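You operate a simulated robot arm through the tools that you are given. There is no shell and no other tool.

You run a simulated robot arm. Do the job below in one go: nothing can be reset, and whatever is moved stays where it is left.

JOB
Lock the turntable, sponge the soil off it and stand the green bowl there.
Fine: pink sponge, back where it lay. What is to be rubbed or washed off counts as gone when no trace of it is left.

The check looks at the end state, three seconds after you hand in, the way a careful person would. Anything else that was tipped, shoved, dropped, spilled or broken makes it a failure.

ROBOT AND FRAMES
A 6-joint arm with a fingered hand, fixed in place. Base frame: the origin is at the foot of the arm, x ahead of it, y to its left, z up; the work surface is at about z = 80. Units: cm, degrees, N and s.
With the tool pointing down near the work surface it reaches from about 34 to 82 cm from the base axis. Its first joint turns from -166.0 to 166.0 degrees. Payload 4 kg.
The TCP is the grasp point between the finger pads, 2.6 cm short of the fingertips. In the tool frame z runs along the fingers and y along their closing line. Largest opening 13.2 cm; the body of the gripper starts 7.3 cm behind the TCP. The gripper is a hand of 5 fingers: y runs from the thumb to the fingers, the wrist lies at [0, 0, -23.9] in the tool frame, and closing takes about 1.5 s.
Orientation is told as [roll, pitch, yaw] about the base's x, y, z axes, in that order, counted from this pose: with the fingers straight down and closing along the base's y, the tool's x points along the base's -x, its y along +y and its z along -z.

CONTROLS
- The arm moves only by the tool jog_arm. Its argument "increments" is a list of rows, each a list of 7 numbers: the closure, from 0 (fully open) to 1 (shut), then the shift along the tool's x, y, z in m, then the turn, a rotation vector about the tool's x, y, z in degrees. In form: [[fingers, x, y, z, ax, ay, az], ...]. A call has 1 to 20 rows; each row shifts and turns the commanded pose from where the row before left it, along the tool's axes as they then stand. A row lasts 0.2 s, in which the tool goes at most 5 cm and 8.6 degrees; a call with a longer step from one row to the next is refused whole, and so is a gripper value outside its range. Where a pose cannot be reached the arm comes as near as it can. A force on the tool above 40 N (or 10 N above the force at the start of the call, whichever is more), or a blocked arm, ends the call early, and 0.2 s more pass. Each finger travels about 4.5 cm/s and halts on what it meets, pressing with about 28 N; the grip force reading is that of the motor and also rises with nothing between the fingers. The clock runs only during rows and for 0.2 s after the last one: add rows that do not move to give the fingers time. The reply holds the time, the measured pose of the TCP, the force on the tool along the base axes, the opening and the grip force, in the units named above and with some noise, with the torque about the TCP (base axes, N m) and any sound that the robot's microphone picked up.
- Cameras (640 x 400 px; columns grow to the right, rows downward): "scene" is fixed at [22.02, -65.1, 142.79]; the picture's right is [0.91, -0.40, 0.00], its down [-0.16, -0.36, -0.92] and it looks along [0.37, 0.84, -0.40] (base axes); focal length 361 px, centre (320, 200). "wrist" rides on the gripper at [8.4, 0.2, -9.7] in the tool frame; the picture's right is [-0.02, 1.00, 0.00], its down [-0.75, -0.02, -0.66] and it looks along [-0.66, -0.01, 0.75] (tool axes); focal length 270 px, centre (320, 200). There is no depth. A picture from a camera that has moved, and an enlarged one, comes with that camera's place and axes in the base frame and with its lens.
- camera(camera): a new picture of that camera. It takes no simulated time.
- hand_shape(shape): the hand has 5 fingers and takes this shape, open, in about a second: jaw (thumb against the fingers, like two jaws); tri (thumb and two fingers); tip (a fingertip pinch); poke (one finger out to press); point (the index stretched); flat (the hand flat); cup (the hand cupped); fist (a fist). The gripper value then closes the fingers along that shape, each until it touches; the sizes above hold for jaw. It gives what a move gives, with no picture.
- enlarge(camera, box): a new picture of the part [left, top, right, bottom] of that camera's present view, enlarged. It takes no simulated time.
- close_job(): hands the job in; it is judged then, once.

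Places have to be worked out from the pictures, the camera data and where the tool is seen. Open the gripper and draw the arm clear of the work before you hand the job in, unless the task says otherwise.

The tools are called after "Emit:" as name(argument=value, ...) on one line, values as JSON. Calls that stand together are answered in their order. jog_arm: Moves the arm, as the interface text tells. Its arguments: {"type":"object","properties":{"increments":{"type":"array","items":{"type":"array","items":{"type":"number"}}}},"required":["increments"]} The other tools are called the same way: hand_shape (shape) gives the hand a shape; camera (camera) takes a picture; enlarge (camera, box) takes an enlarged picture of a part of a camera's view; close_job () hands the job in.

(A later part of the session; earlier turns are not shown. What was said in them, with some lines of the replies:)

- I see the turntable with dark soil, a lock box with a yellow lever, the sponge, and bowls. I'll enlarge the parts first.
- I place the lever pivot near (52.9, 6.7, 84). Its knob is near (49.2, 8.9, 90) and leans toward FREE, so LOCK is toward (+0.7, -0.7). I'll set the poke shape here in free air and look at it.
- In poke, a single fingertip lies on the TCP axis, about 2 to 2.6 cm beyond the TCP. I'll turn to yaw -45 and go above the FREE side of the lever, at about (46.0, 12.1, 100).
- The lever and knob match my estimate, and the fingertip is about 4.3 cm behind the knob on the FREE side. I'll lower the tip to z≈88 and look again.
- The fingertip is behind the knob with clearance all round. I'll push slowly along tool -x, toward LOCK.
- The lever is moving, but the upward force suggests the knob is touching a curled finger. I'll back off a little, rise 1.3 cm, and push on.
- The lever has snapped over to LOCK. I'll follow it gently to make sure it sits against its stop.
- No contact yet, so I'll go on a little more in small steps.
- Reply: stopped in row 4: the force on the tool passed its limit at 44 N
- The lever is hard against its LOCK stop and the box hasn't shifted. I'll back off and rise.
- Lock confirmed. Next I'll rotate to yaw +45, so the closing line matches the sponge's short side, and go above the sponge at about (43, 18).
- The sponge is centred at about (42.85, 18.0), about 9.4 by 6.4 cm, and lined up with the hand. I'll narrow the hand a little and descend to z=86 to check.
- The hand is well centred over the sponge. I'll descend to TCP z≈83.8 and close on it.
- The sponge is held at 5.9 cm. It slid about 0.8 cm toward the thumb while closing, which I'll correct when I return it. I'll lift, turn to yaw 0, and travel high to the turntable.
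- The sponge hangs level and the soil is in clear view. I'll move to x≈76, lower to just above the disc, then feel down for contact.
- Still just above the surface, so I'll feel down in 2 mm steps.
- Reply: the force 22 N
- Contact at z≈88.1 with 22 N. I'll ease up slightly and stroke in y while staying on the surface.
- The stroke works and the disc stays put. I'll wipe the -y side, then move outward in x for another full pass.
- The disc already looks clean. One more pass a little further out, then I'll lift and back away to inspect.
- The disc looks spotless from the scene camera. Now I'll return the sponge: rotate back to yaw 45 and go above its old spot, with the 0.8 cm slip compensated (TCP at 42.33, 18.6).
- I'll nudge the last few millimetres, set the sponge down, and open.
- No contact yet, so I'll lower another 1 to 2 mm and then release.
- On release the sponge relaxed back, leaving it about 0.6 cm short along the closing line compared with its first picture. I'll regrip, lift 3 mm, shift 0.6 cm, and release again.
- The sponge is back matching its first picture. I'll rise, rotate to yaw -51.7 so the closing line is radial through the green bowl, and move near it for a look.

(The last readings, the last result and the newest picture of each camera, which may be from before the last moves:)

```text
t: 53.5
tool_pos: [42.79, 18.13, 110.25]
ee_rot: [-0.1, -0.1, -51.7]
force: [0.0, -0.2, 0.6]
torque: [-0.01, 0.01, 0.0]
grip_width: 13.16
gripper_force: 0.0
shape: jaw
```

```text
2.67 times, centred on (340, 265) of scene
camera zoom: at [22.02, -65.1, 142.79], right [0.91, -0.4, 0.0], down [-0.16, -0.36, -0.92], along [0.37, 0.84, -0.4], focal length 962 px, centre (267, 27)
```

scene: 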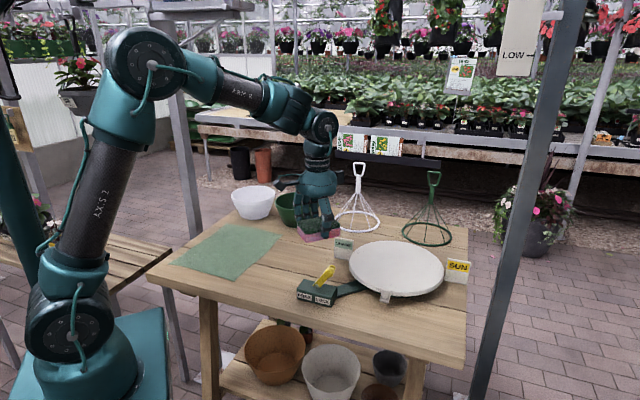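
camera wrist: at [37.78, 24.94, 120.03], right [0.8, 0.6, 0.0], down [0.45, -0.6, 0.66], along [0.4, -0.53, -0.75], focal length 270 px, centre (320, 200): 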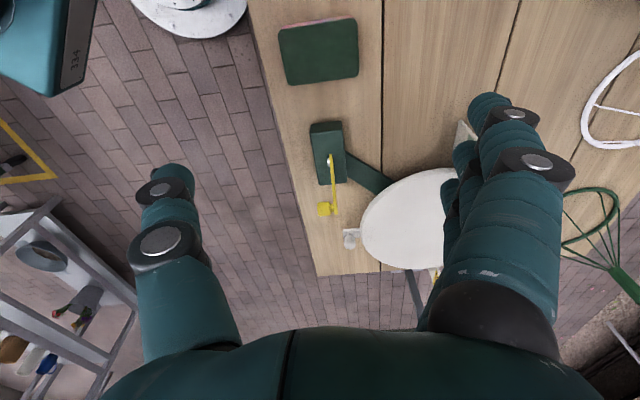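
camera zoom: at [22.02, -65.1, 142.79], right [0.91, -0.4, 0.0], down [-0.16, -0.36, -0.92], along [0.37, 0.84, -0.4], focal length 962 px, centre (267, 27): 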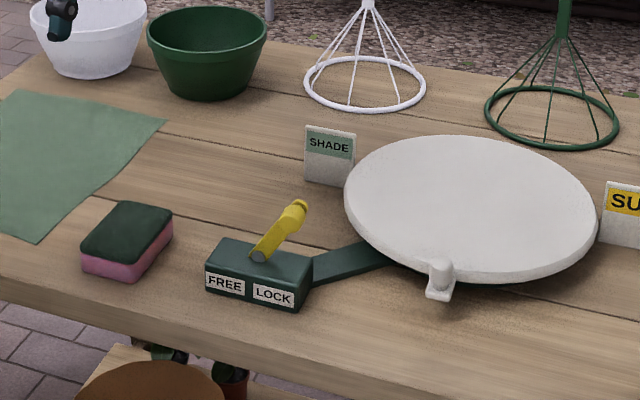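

The sponge, lock and disc all look right. I'll move toward the green bowl's near rim, at about (55, 43, 105), to measure it.

Emit:
jog_arm(increments=[[0, 0.02, 0.0417, 0.008, 0, 0, 0], [0, 0.02, 0.0417, 0.008, 0, 0, 0], [0, 0.02, 0.0417, 0.008, 0, 0, 0], [0, 0.02, 0.0417, 0.008, 0, 0, 0], [0, 0.02, 0.0417, 0.008, 0, 0, 0], [0, 0.02, 0.0417, 0.008, 0, 0, 0], [0, 0, 0, 0, 0, 0, 0]])

Emit:
camera(camera="wrist")

Emit:
enlarge(camera="scene", box=[200, 110, 360, 250])

```text
t: 55.1
tool_pos: [54.92, 43.41, 105.74]
ee_rot: [-0.1, -0.1, -51.7]
force: [-1.3, -0.3, 0.7]
torque: [0.0, 0.02, 0.0]
grip_width: 13.18
gripper_force: 0.1
shape: jaw
```

```text
taken
camera wrist: at [50.03, 50.07, 115.42], right [0.8, 0.6, 0.0], down [0.45, -0.6, 0.66], along [0.4, -0.53, -0.75], focal length 270 px, centre (320, 200)
```

wrist: 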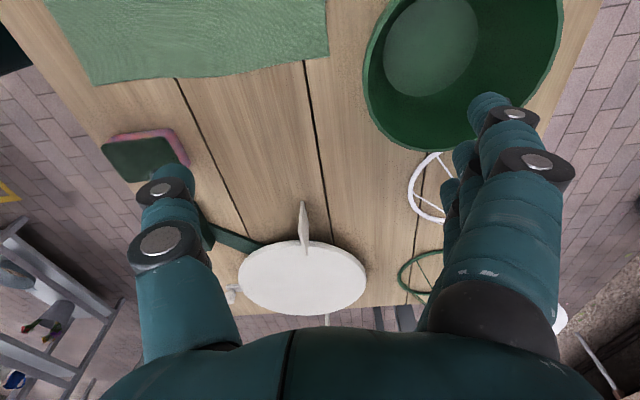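

```text
2.86 times, centred on (280, 180) of scene
camera zoom: at [22.02, -65.1, 142.79], right [0.91, -0.4, 0.0], down [-0.16, -0.36, -0.92], along [0.37, 0.84, -0.4], focal length 1031 px, centre (434, 257)
```

zoom: 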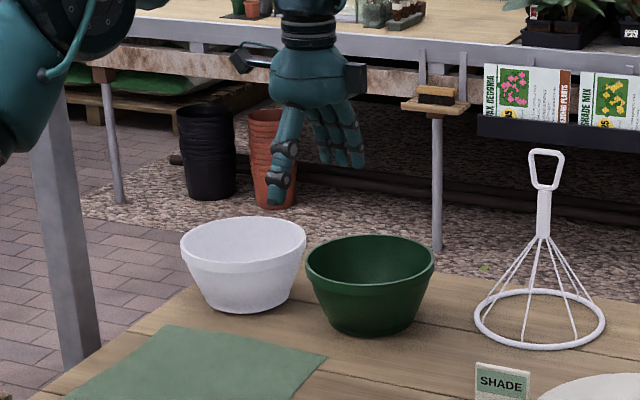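

The bowl's centre is at about (64.1, 51.7), rim radius 8.4, rim z≈88.3, with walls sloping about 20°. I'll tilt the tool 20° to match the near wall, pre-close to about 8 cm, and move above the near rim.

Emit:
jog_arm(increments=[[0.2, 0, 0, 0, -6.7, 0, 0], [0.4, 0, 0, 0, -6.7, 0, 0], [0.4, 0, 0, 0, -6.6, 0, 0], [0.4, 0.0025, 0.0045, 0.0325, 0, 0, 0], [0.4, 0.0025, 0.0045, 0.0325, 0, 0, 0], [0.4, 0.0025, 0.0045, 0.0325, 0, 0, 0], [0.4, 0, 0, 0, 0, 0, 0], [0.4, 0, 0, 0, 0, 0, 0]])

Emit:
camera(camera="wrist")

Emit:
enlarge(camera="scene", box=[220, 130, 340, 240])

```text
t: 56.9
tool_pos: [57.92, 46.64, 96.69]
ee_rot: [19.9, -0.2, -51.7]
force: [0.1, -0.4, -0.3]
torque: [0.04, 0.0, 0.04]
grip_width: 7.97
gripper_force: 0.0
shape: jaw
```

```text
taken
camera wrist: at [50.4, 51.27, 105.91], right [0.75, 0.57, 0.34], down [0.28, -0.74, 0.61], along [0.6, -0.37, -0.71], focal length 270 px, centre (320, 200)
```

wrist: 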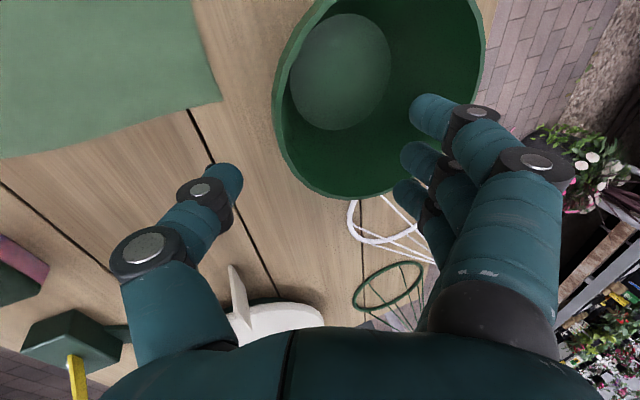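

```text
3.64 times, centred on (280, 185) of scene
camera zoom: at [22.02, -65.1, 142.79], right [0.91, -0.4, 0.0], down [-0.16, -0.36, -0.92], along [0.37, 0.84, -0.4], focal length 1312 px, centre (466, 254)
```

zoom: 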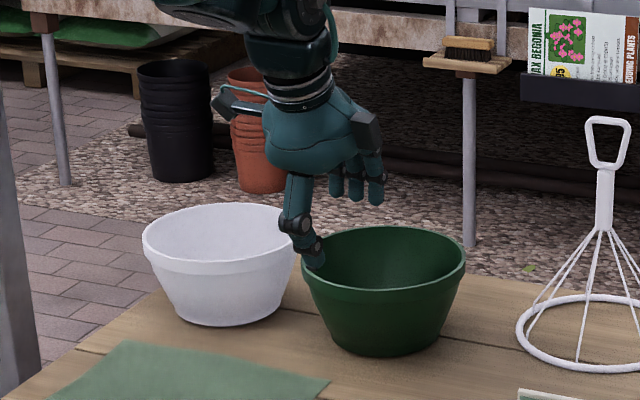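

The thumb is outside the near rim and the fingers are over the inside, well lined up. I'll lower straight down about 6 cm and check the picture.

Emit:
jog_arm(increments=[[0.4, 0, -0.004, 0.016, 0, 0, 0], [0.4, 0, -0.005, 0.0145, 0, 0, 0], [0.4, 0, -0.005, 0.014, 0, 0, 0], [0.4, 0, -0.005, 0.014, 0, 0, 0], [0.4, 0, 0, 0, 0, 0, 0]])

Emit:
camera(camera="wrist")

Emit:
enlarge(camera="scene", box=[220, 130, 340, 240])

```text
t: 58.1
tool_pos: [58.17, 46.7, 90.51]
ee_rot: [19.9, -0.1, -51.8]
force: [0.3, 0.4, -0.4]
torque: [0.02, 0.02, 0.01]
grip_width: 7.98
gripper_force: 0.1
shape: jaw
```

```text
taken
camera wrist: at [50.55, 51.36, 99.71], right [0.75, 0.57, 0.34], down [0.28, -0.74, 0.61], along [0.6, -0.37, -0.71], focal length 270 px, centre (320, 200)
```

wrist: 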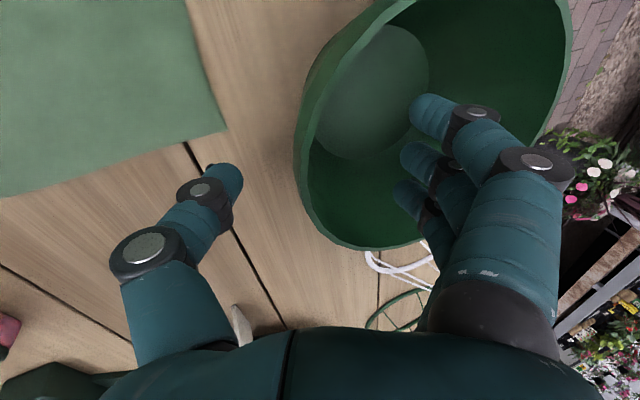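

```text
3.64 times, centred on (280, 185) of scene
camera zoom: at [22.02, -65.1, 142.79], right [0.91, -0.4, 0.0], down [-0.16, -0.36, -0.92], along [0.37, 0.84, -0.4], focal length 1312 px, centre (466, 254)
```

zoom: 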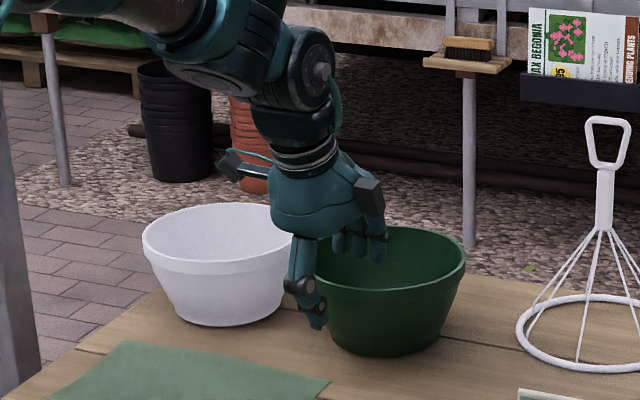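

Clearances are fine on both sides. I'll lower 3.4 cm more and close gradually.

Emit:
jog_arm(increments=[[0.4, 0, -0.004, 0.011, 0, 0, 0], [0.4, 0, -0.004, 0.011, 0, 0, 0], [0.4, 0, -0.004, 0.01, 0, 0, 0], [0.4, 0, 0, 0, 0, 0, 0], [0.5, 0, 0, 0, 0, 0, 0], [0.6, 0, 0, 0, 0, 0, 0], [0.65, 0, 0, 0, 0, 0, 0], [0.7, 0, 0, 0, 0, 0, 0], [0.7, 0, 0, 0, 0, 0, 0]])

Emit:
camera(camera="wrist")

Emit:
enlarge(camera="scene", box=[220, 130, 340, 240])

```text
t: 60.1
tool_pos: [58.18, 46.74, 87.14]
ee_rot: [19.9, 0.0, -51.8]
force: [-0.1, -0.8, 0.6]
torque: [-0.02, 0.05, -0.01]
grip_width: 4.02
gripper_force: 0.0
shape: jaw
```

```text
taken
camera wrist: at [50.53, 51.31, 96.37], right [0.75, 0.57, 0.34], down [0.28, -0.74, 0.61], along [0.6, -0.37, -0.71], focal length 270 px, centre (320, 200)
```

wrist: 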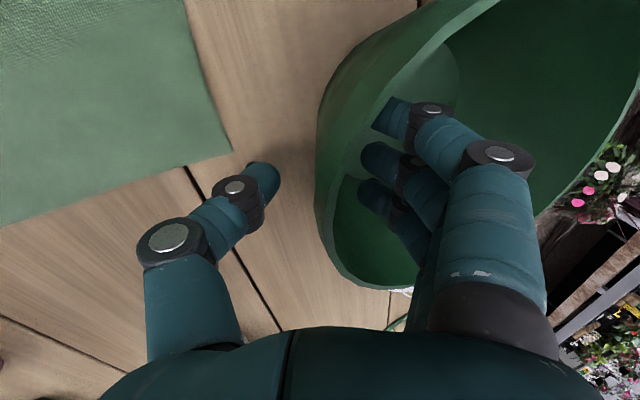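

```text
3.64 times, centred on (280, 185) of scene
camera zoom: at [22.02, -65.1, 142.79], right [0.91, -0.4, 0.0], down [-0.16, -0.36, -0.92], along [0.37, 0.84, -0.4], focal length 1312 px, centre (466, 254)
```

zoom: 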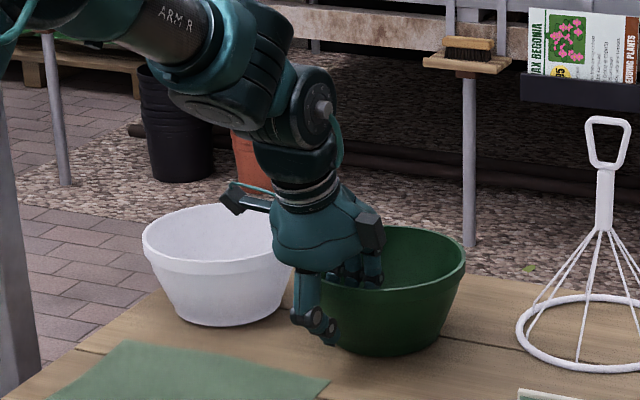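

The wall lies nearer the fingers than the thumb, so I'll shift 0.5 cm outward and then close fully.

Emit:
jog_arm(increments=[[0.7, 0, 0.003, 0, 0, 0, 0], [0.7, 0, 0.003, 0, 0, 0, 0], [0.75, 0, 0, 0, 0, 0, 0], [0.8, 0, 0, 0, 0, 0, 0], [0.85, 0, 0, 0, 0, 0, 0], [0.9, 0, 0, 0, 0, 0, 0], [0.95, 0, 0, 0, 0, 0, 0], [1, 0, 0, 0, 0, 0, 0], [1, 0, 0, 0, 0, 0, 0], [1, 0, 0, 0, 0, 0, 0]])

Emit:
camera(camera="wrist")

Emit:
enlarge(camera="scene", box=[220, 130, 340, 240])

```text
t: 62.3
tool_pos: [58.53, 46.99, 87.23]
ee_rot: [19.9, -0.1, -51.8]
force: [-0.1, -1.2, 0.5]
torque: [0.03, -0.05, -0.04]
grip_width: 0.47
gripper_force: 28.3
shape: jaw
```

```text
taken
camera wrist: at [51.03, 51.62, 96.54], right [0.75, 0.57, 0.34], down [0.28, -0.74, 0.61], along [0.6, -0.37, -0.71], focal length 270 px, centre (320, 200)
```

wrist: 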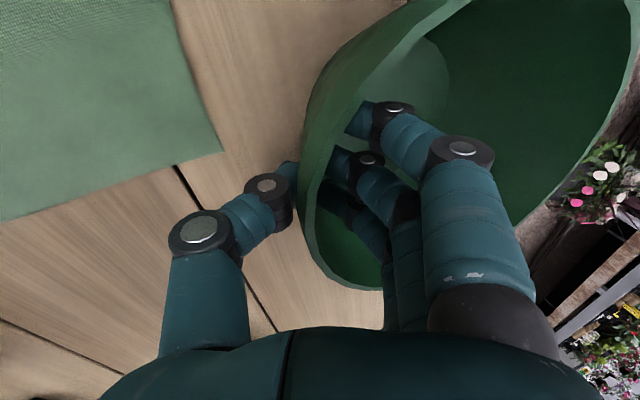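

```text
3.64 times, centred on (280, 185) of scene
camera zoom: at [22.02, -65.1, 142.79], right [0.91, -0.4, 0.0], down [-0.16, -0.36, -0.92], along [0.37, 0.84, -0.4], focal length 1312 px, centre (466, 254)
```

zoom: 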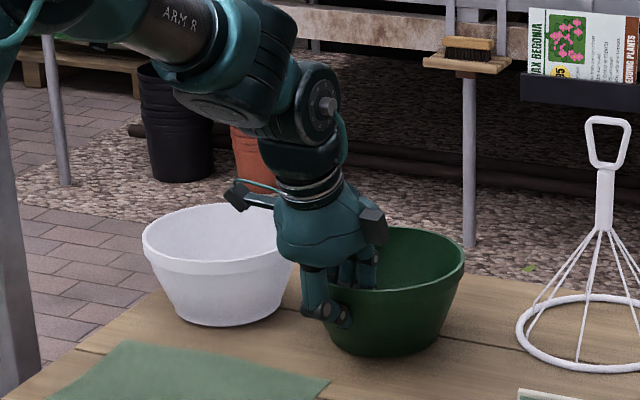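

Gripped on the wall (0.47 cm, 28 N) and the bowl hasn't moved. I'll lift 3 cm and check that it hangs level.

Emit:
jog_arm(increments=[[1, 0, 0.0017, -0.0047, 0, 0, 0], [1, 0, 0.0034, -0.0094, 0, 0, 0], [1, 0, 0.0051, -0.0141, 0, 0, 0], [1, 0, 0, 0, 0, 0, 0], [1, 0, 0, 0, 0, 0, 0]])

Emit:
enlarge(camera="scene", box=[220, 130, 340, 240])

```text
t: 63.5
tool_pos: [58.63, 47.0, 90.34]
ee_rot: [19.9, 0.0, -51.7]
force: [0.3, -0.3, -1.1]
torque: [-0.07, 0.09, -0.04]
grip_width: 0.49
gripper_force: 28.1
shape: jaw
```

```text
3.64 times, centred on (280, 185) of scene
camera zoom: at [22.02, -65.1, 142.79], right [0.91, -0.4, 0.0], down [-0.16, -0.36, -0.92], along [0.37, 0.84, -0.4], focal length 1312 px, centre (466, 254)
```

zoom: 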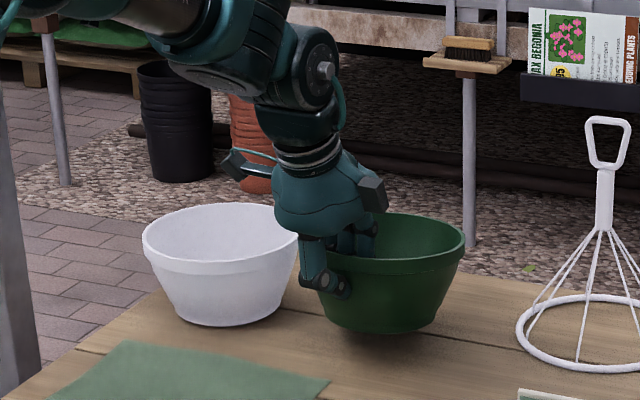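

The bowl hangs level and weighs little. I'll lift it 9 cm more, retract 4.7 cm radially, and swing about the base by -34° to above the turntable.

Emit:
jog_arm(increments=[[1, 0, 0.0103, -0.0282, 0, 0, 0], [1, 0, 0.0103, -0.0282, 0, 0, 0], [1, 0, 0.0103, -0.0282, 0, 0, 0], [1, 0, -0.0223, -0.0081, 0, 0, 0], [1, 0, -0.0223, -0.0081, 0, 0, 0], [1, -0.04188, -0.00117, -0.00043, 0, -1.166, 3.205], [1, -0.04188, -0.00117, -0.00043, 0, -1.166, 3.205], [1, -0.04188, -0.00117, -0.00043, 0, -1.166, 3.205], [1, -0.04188, -0.00117, -0.00043, 0, -1.166, 3.205], [1, -0.04188, -0.00117, -0.00043, 0, -1.166, 3.205], [1, -0.04188, -0.00117, -0.00043, 0, -1.166, 3.205], [1, -0.04188, -0.00117, -0.00043, 0, -1.166, 3.205], [1, -0.04188, -0.00117, -0.00043, 0, -1.166, 3.205], [1, -0.04188, -0.00117, -0.00043, 0, -1.166, 3.205], [1, -0.04188, -0.00117, -0.00043, 0, -1.166, 3.205], [1, 0, 0, 0, 0, 0, 0], [1, 0, 0, 0, 0, 0, 0]])

Emit:
camera(camera="wrist")

Emit:
enlarge(camera="scene", box=[320, 180, 480, 310])

```text
t: 67.1
tool_pos: [69.94, 5.56, 99.52]
ee_rot: [19.9, -0.2, -85.9]
force: [0.5, 0.3, -1.3]
torque: [-0.01, 0.12, 0.03]
grip_width: 0.48
gripper_force: 27.8
shape: jaw
```

```text
taken
camera wrist: at [66.23, 13.73, 108.66], right [0.94, 0.05, 0.34], down [-0.18, -0.77, 0.62], along [0.29, -0.64, -0.71], focal length 270 px, centre (320, 200)
```

wrist: 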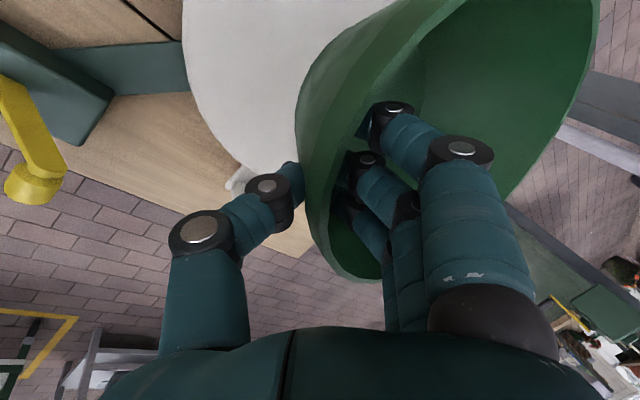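

```text
3.08 times, centred on (400, 245) of scene
camera zoom: at [22.02, -65.1, 142.79], right [0.91, -0.4, 0.0], down [-0.16, -0.36, -0.92], along [0.37, 0.84, -0.4], focal length 1110 px, centre (74, 62)
```

zoom: 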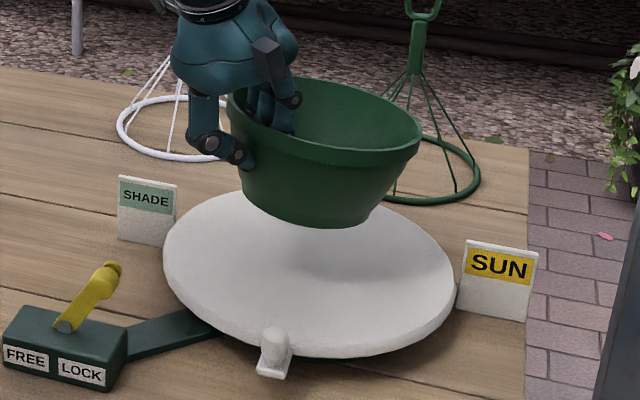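

The far side of the bowl has sagged about 15°, settling against the pads. I'll tilt the tool another -15° about its x to level it, and look.

Emit:
jog_arm(increments=[[1, 0, 0, 0, -5, 0, 0], [1, 0, 0, 0, -5, 0, 0], [1, 0, 0, 0, -4, 0, 0], [1, 0, 0, 0, 0, 0, 0], [1, 0, 0, 0, 0, 0, 0]])

Emit:
camera(camera="wrist")

Emit:
enlarge(camera="scene", box=[320, 180, 480, 310])

```text
t: 68.3
tool_pos: [69.78, 5.48, 99.31]
ee_rot: [34.0, -0.2, -85.9]
force: [0.7, 0.4, -1.7]
torque: [-0.01, 0.1, -0.01]
grip_width: 0.47
gripper_force: 28.0
shape: jaw
```

```text
taken
camera wrist: at [64.07, 13.57, 107.59], right [0.83, 0.04, 0.56], down [-0.33, -0.78, 0.54], along [0.46, -0.63, -0.63], focal length 270 px, centre (320, 200)
```

wrist: 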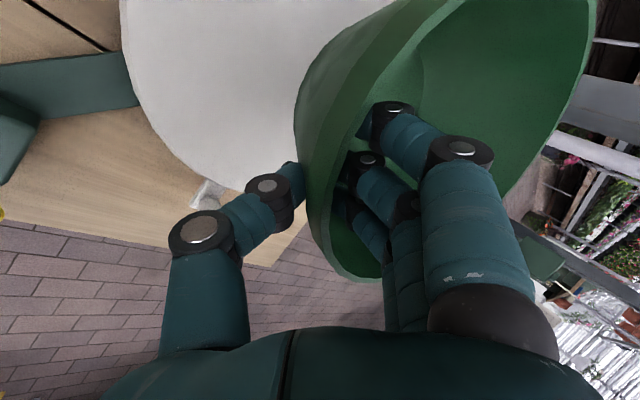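

```text
3.08 times, centred on (400, 245) of scene
camera zoom: at [22.02, -65.1, 142.79], right [0.91, -0.4, 0.0], down [-0.16, -0.36, -0.92], along [0.37, 0.84, -0.4], focal length 1110 px, centre (74, 62)
```

zoom: 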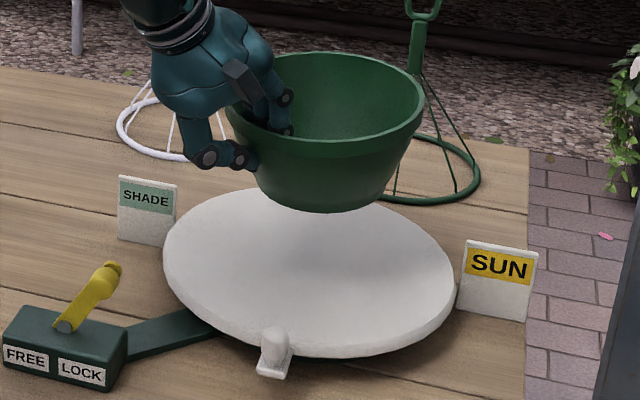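

The bowl is now nearly level, with its rim centred over the disc at about (77.3, 6.6). I'll lower it 6.5 cm straight down and check again.

Emit:
jog_arm(increments=[[1, 0, -0.0112, 0.0166, 0, 0, 0], [1, 0, -0.0112, 0.0166, 0, 0, 0], [1, 0, -0.0084, 0.0124, 0, 0, 0], [1, 0, -0.0056, 0.0083, 0, 0, 0], [1, 0, 0, 0, 0, 0, 0]])

Emit:
enlarge(camera="scene", box=[340, 200, 460, 300])

```text
t: 69.5
tool_pos: [69.89, 5.6, 92.85]
ee_rot: [34.0, -0.2, -85.9]
force: [-0.7, 0.2, -2.2]
torque: [-0.01, 0.08, -0.04]
grip_width: 0.49
gripper_force: 28.3
shape: jaw
```

```text
4.00 times, centred on (400, 250) of scene
camera zoom: at [22.02, -65.1, 142.79], right [0.91, -0.4, 0.0], down [-0.16, -0.36, -0.92], along [0.37, 0.84, -0.4], focal length 1444 px, centre (0, 0)
```

zoom: 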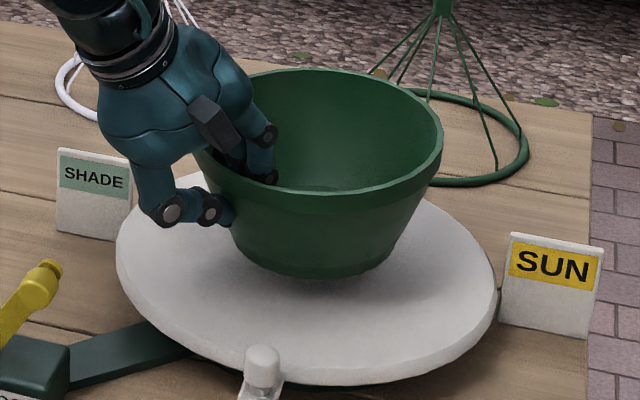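

Nearly touching. I'll zoom in to judge the last of the tilt before contact.

Emit:
enlarge(camera="scene", box=[380, 210, 460, 275])

Emit:
enlarge(camera="scene", box=[380, 245, 450, 290])

```text
6.15 times, centred on (420, 242) of scene
camera zoom: at [22.02, -65.1, 142.79], right [0.91, -0.4, 0.0], down [-0.16, -0.36, -0.92], along [0.37, 0.84, -0.4], focal length 2221 px, centre (-295, -62)
```

zoom: 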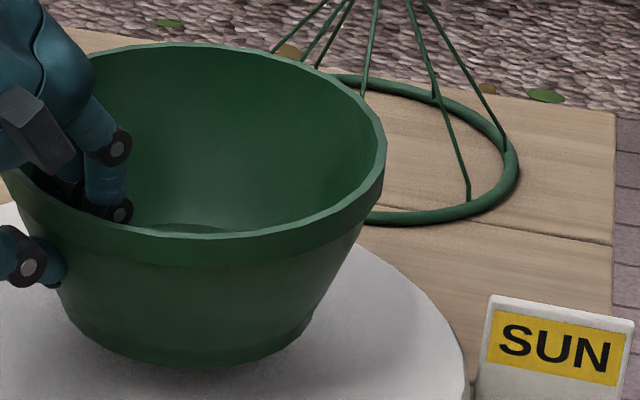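

```text
8.89 times, centred on (415, 268) of scene
camera zoom: at [22.02, -65.1, 142.79], right [0.91, -0.4, 0.0], down [-0.16, -0.36, -0.92], along [0.37, 0.84, -0.4], focal length 3208 px, centre (-524, -400)
```

zoom: 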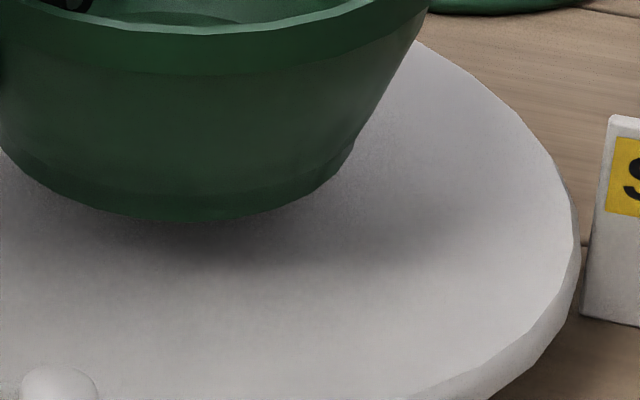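

There's only about 2° of residual tilt. I'll correct that and lower in 2 to 3 mm steps until contact.

Emit:
jog_arm(increments=[[1, 0, 0, 0, 2, 0, 0], [1, 0, -0.0016, 0.0025, 0, 0, 0], [1, 0, -0.0016, 0.0025, 0, 0, 0], [1, 0, -0.0016, 0.0025, 0, 0, 0], [1, 0, -0.0005, 0.00085, 0, 0, 0], [1, 0, 0, 0, 0, 0, 0]])

Emit:
enlarge(camera="scene", box=[340, 210, 460, 300])

```text
t: 70.9
tool_pos: [69.75, 5.58, 91.97]
ee_rot: [31.8, -0.1, -85.9]
force: [0.5, 0.3, -2.0]
torque: [-0.03, 0.1, -0.01]
grip_width: 0.52
gripper_force: 27.9
shape: jaw
```

```text
4.44 times, centred on (400, 255) of scene
camera zoom: at [22.02, -65.1, 142.79], right [0.91, -0.4, 0.0], down [-0.16, -0.36, -0.92], along [0.37, 0.84, -0.4], focal length 1604 px, centre (-36, -44)
```

zoom: 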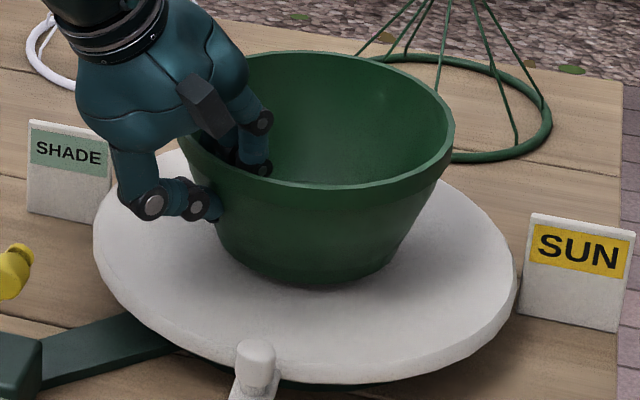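

Still free of the disc (the force is only the bowl's weight), so I'll continue in 1.5 mm steps.

Emit:
jog_arm(increments=[[1, 0, -0.0008, 0.00127, 0, 0, 0], [1, 0, -0.0008, 0.00127, 0, 0, 0], [1, 0, -0.0008, 0.00127, 0, 0, 0], [1, 0, 0, 0, 0, 0, 0]])

```text
t: 71.9
tool_pos: [69.86, 5.54, 91.5]
ee_rot: [32.0, -0.1, -85.9]
force: [-2.3, 0.1, 9.0]
torque: [0.01, 0.06, -0.01]
grip_width: 0.52
gripper_force: 28.2
shape: jaw
```

Contact (about 11 N). I'll ease up about 0.7 mm and open slowly to about 3 cm.

Emit:
jog_arm(increments=[[1, 0, 0.0003, -0.0005, 0, 0, 0], [1, 0, 0, 0, 0, 0, 0], [0.93, 0, 0, 0, 0, 0, 0], [0.9, 0, 0, 0, 0, 0, 0], [0.87, 0, 0, 0, 0, 0, 0], [0.84, 0, 0, 0, 0, 0, 0], [0.81, 0, 0, 0, 0, 0, 0], [0.78, 0, 0, 0, 0, 0, 0], [0.78, 0, 0, 0, 0, 0, 0]])

Emit:
enlarge(camera="scene", box=[340, 210, 460, 300])

Emit:
camera(camera="wrist")

```text
t: 73.9
tool_pos: [69.84, 5.56, 91.53]
ee_rot: [31.9, -0.1, -86.0]
force: [0.5, -0.6, -0.5]
torque: [-0.01, 0.02, 0.01]
grip_width: 2.85
gripper_force: 0.0
shape: jaw
```

```text
4.44 times, centred on (400, 255) of scene
camera zoom: at [22.02, -65.1, 142.79], right [0.91, -0.4, 0.0], down [-0.16, -0.36, -0.92], along [0.37, 0.84, -0.4], focal length 1604 px, centre (-36, -44)
```

zoom: 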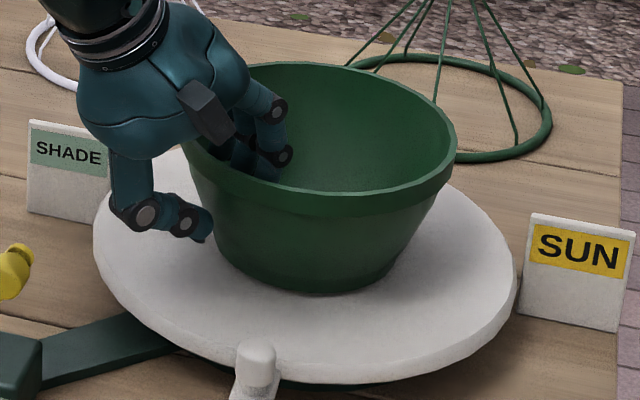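

```text
taken
camera wrist: at [64.45, 13.59, 99.88], right [0.85, 0.04, 0.53], down [-0.31, -0.78, 0.55], along [0.43, -0.63, -0.64], focal length 270 px, centre (320, 200)
```

wrist: 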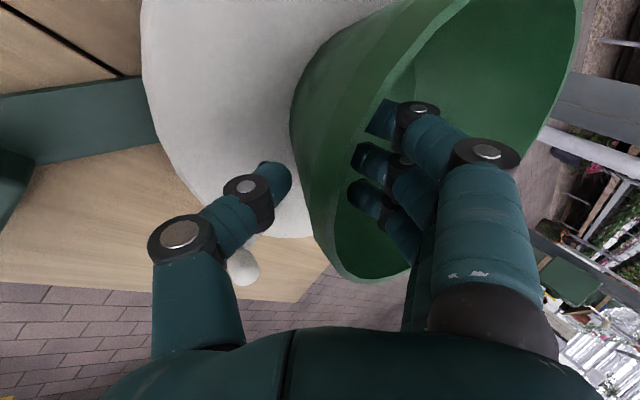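

The bowl is standing on the disc. I'll open to about 5.5 cm and withdraw along the wall slope.

Emit:
jog_arm(increments=[[0.7, 0, 0, 0, 0, 0, 0], [0.62, 0, 0, 0, 0, 0, 0], [0.58, 0, 0, 0, 0, 0, 0], [0.58, 0, 0, 0, 0, 0, 0], [0.58, 0, 0.0021, -0.0098, 0, 0, 0], [0.58, 0, 0.0021, -0.0098, 0, 0, 0], [0.58, 0, 0.0032, -0.0147, 0, 0, 0], [0.58, 0, 0.0042, -0.0196, 0, 0, 0], [0.58, 0, 0.0042, -0.0196, 0, 0, 0], [0.58, 0, 0, 0, 0, 0, 0]])

Emit:
enlarge(camera="scene", box=[340, 190, 460, 300])

Emit:
camera(camera="wrist")

```text
t: 76.1
tool_pos: [67.43, 5.37, 98.65]
ee_rot: [31.9, 0.0, -85.8]
force: [0.4, -0.7, 0.5]
torque: [-0.03, 0.0, 0.0]
grip_width: 5.46
gripper_force: 0.1
shape: jaw
```

```text
3.64 times, centred on (400, 245) of scene
camera zoom: at [22.02, -65.1, 142.79], right [0.91, -0.4, 0.0], down [-0.16, -0.36, -0.92], along [0.37, 0.84, -0.4], focal length 1312 px, centre (29, 36)
```

zoom: 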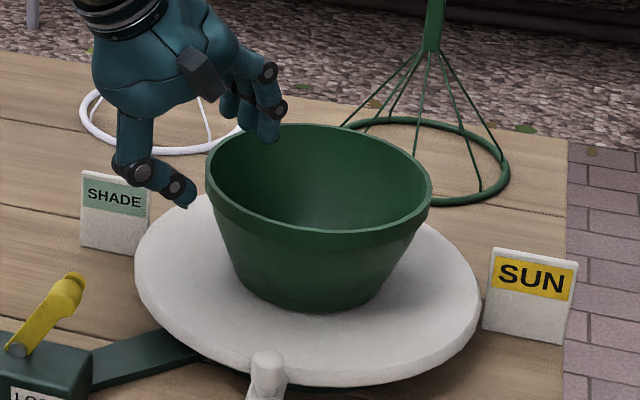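

```text
taken
camera wrist: at [61.91, 13.37, 107.02], right [0.85, 0.04, 0.53], down [-0.31, -0.78, 0.55], along [0.43, -0.63, -0.64], focal length 270 px, centre (320, 200)
```

wrist: 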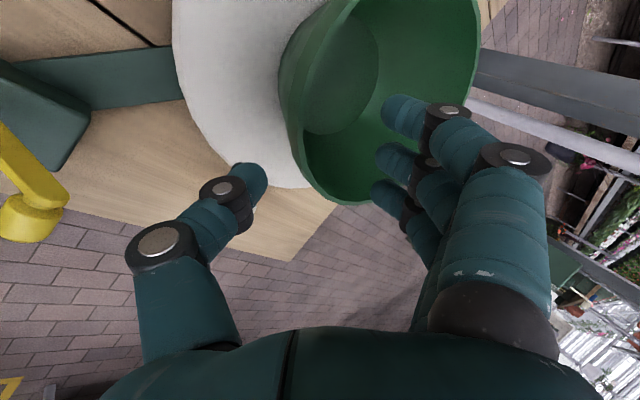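

The bowl is upright and centred. I'll rise straight up, undo the tilt, draw back over the table, and open the hand.

Emit:
jog_arm(increments=[[0.5, 0, 0.0212, -0.0339, 0, 0, 0], [0.4, 0, 0.0212, -0.0339, 0, 0, 0], [0.2, 0, 0.0212, -0.0339, 0, 0, 0], [0, 0, 0.0212, -0.0339, 0, 0, 0], [0, 0, 0, 0, 8, 0, 0], [0, 0, 0, 0, 8, 0, 0], [0, 0, 0, 0, 8, 0, 0], [0, 0, 0, 0, 8, 0, 0], [0, 0, -0.04, 0, 0, 0, -8.5], [0, 0, -0.04, 0, 0, 0, -8.5], [0, 0, -0.04, 0, 0, 0, -8.5], [0, 0, -0.04, 0, 0, 0, -8.5], [0, 0, 0, 0, 0, 0, -8.5], [0, 0, 0, 0, 0, 0, -8.5], [0, 0, 0, 0, 0, 0, -8.5], [0, 0, 0, 0, 0, 0, -8.5], [0, 0, 0, 0, 0, 0, -8.5], [0, 0, 0, 0, 0, 0, -8.5], [0, 0, 0, 0, 0, 0, 0]])

Emit:
camera(camera="scene")

Emit:
enlarge(camera="scene", box=[340, 210, 470, 310])

Emit:
camera(camera="wrist")

```text
t: 80.1
tool_pos: [54.45, 0.86, 117.89]
ee_rot: [-0.2, 0.0, -0.8]
force: [-0.9, -0.2, -0.2]
torque: [0.03, 0.01, 0.02]
grip_width: 13.21
gripper_force: 0.0
shape: jaw
out of reach, approached as far as the arm can: row 11, 12
```

```text
taken
```

scene: 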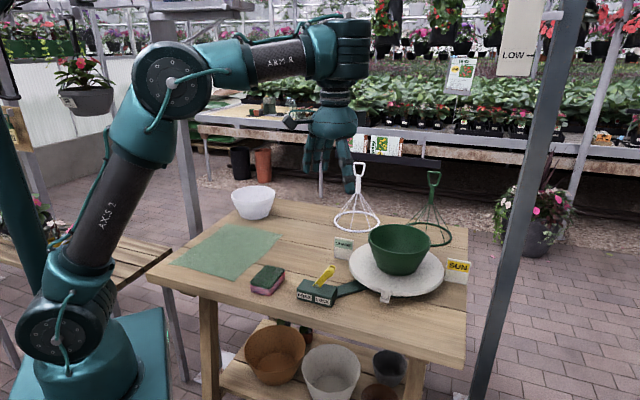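

```text
4.00 times, centred on (405, 260) of scene
camera zoom: at [22.02, -65.1, 142.79], right [0.91, -0.4, 0.0], down [-0.16, -0.36, -0.92], along [0.37, 0.84, -0.4], focal length 1444 px, centre (-20, -40)
```

zoom: 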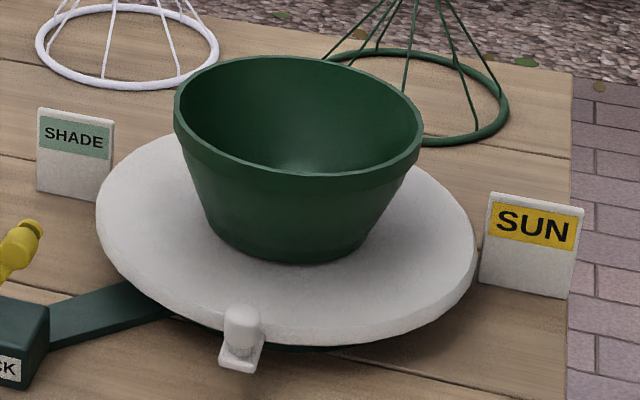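

```text
taken
camera wrist: at [46.02, 1.18, 127.66], right [0.03, 1.0, 0.0], down [0.75, -0.02, 0.66], along [0.66, -0.02, -0.75], focal length 270 px, centre (320, 200)
```

wrist: 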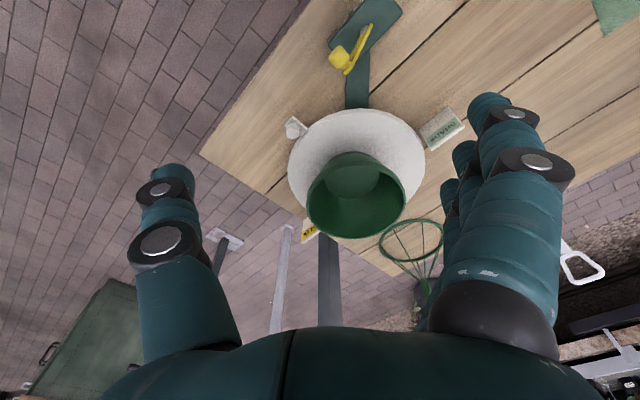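

Everything is in place. One last close look at the disc surface and the sponge/lock area before handing in.

Emit:
enlarge(camera="wrist", box=[270, 90, 450, 250])

Emit:
enlarge(camera="scene", box=[220, 220, 380, 320])

```text
2.50 times, centred on (360, 170) of wrist
camera zoom: at [46.02, 1.18, 127.66], right [0.03, 1.0, 0.0], down [0.75, -0.02, 0.66], along [0.66, -0.02, -0.75], focal length 676 px, centre (220, 275)
```

zoom: 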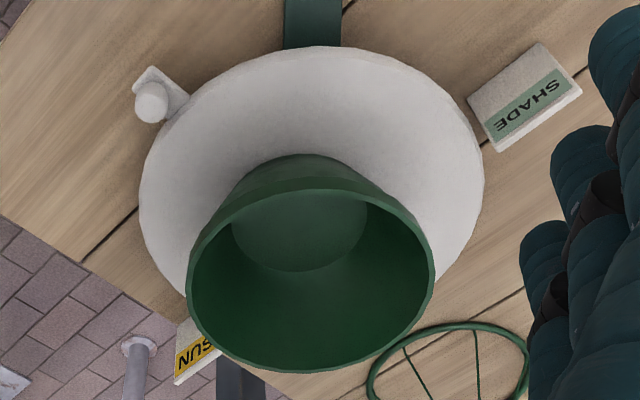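

```text
4.00 times, centred on (300, 270) of scene
camera zoom: at [22.02, -65.1, 142.79], right [0.91, -0.4, 0.0], down [-0.16, -0.36, -0.92], along [0.37, 0.84, -0.4], focal length 1444 px, centre (400, -80)
```

zoom: 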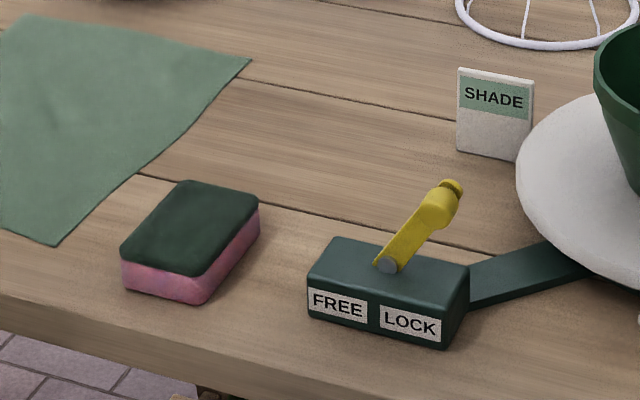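

The lever is at LOCK, the disc shows no soil, the green bowl stands on it, and the sponge is back where it lay. The hand is open and clear of the work, so I'm handing the job in.

Emit:
close_job()

```text
The job is handed in.
```

The job is handed in. The turntable is locked, the soil is wiped off, and the green bowl stands on it, close to the middle of the disc.

- **Lock:** The lever snapped over to LOCK. When I pushed it again, it was hard against its stop.
- **Soil:** No trace showed on the disc in the scene picture taken after wiping, before the bowl went on. The last close-ups showed none around the bowl either.
- **Sponge:** After the first release it lay about 0.6 cm off. I regripped it and set it down again, and it now matches its first picture.
- **Bowl:** It sagged about 15° in the hand on the way over. I levelled it before setting it down, and it stands upright.

I saw nothing else tipped or moved in the final pictures. The hand is open and drawn back clear of the work.
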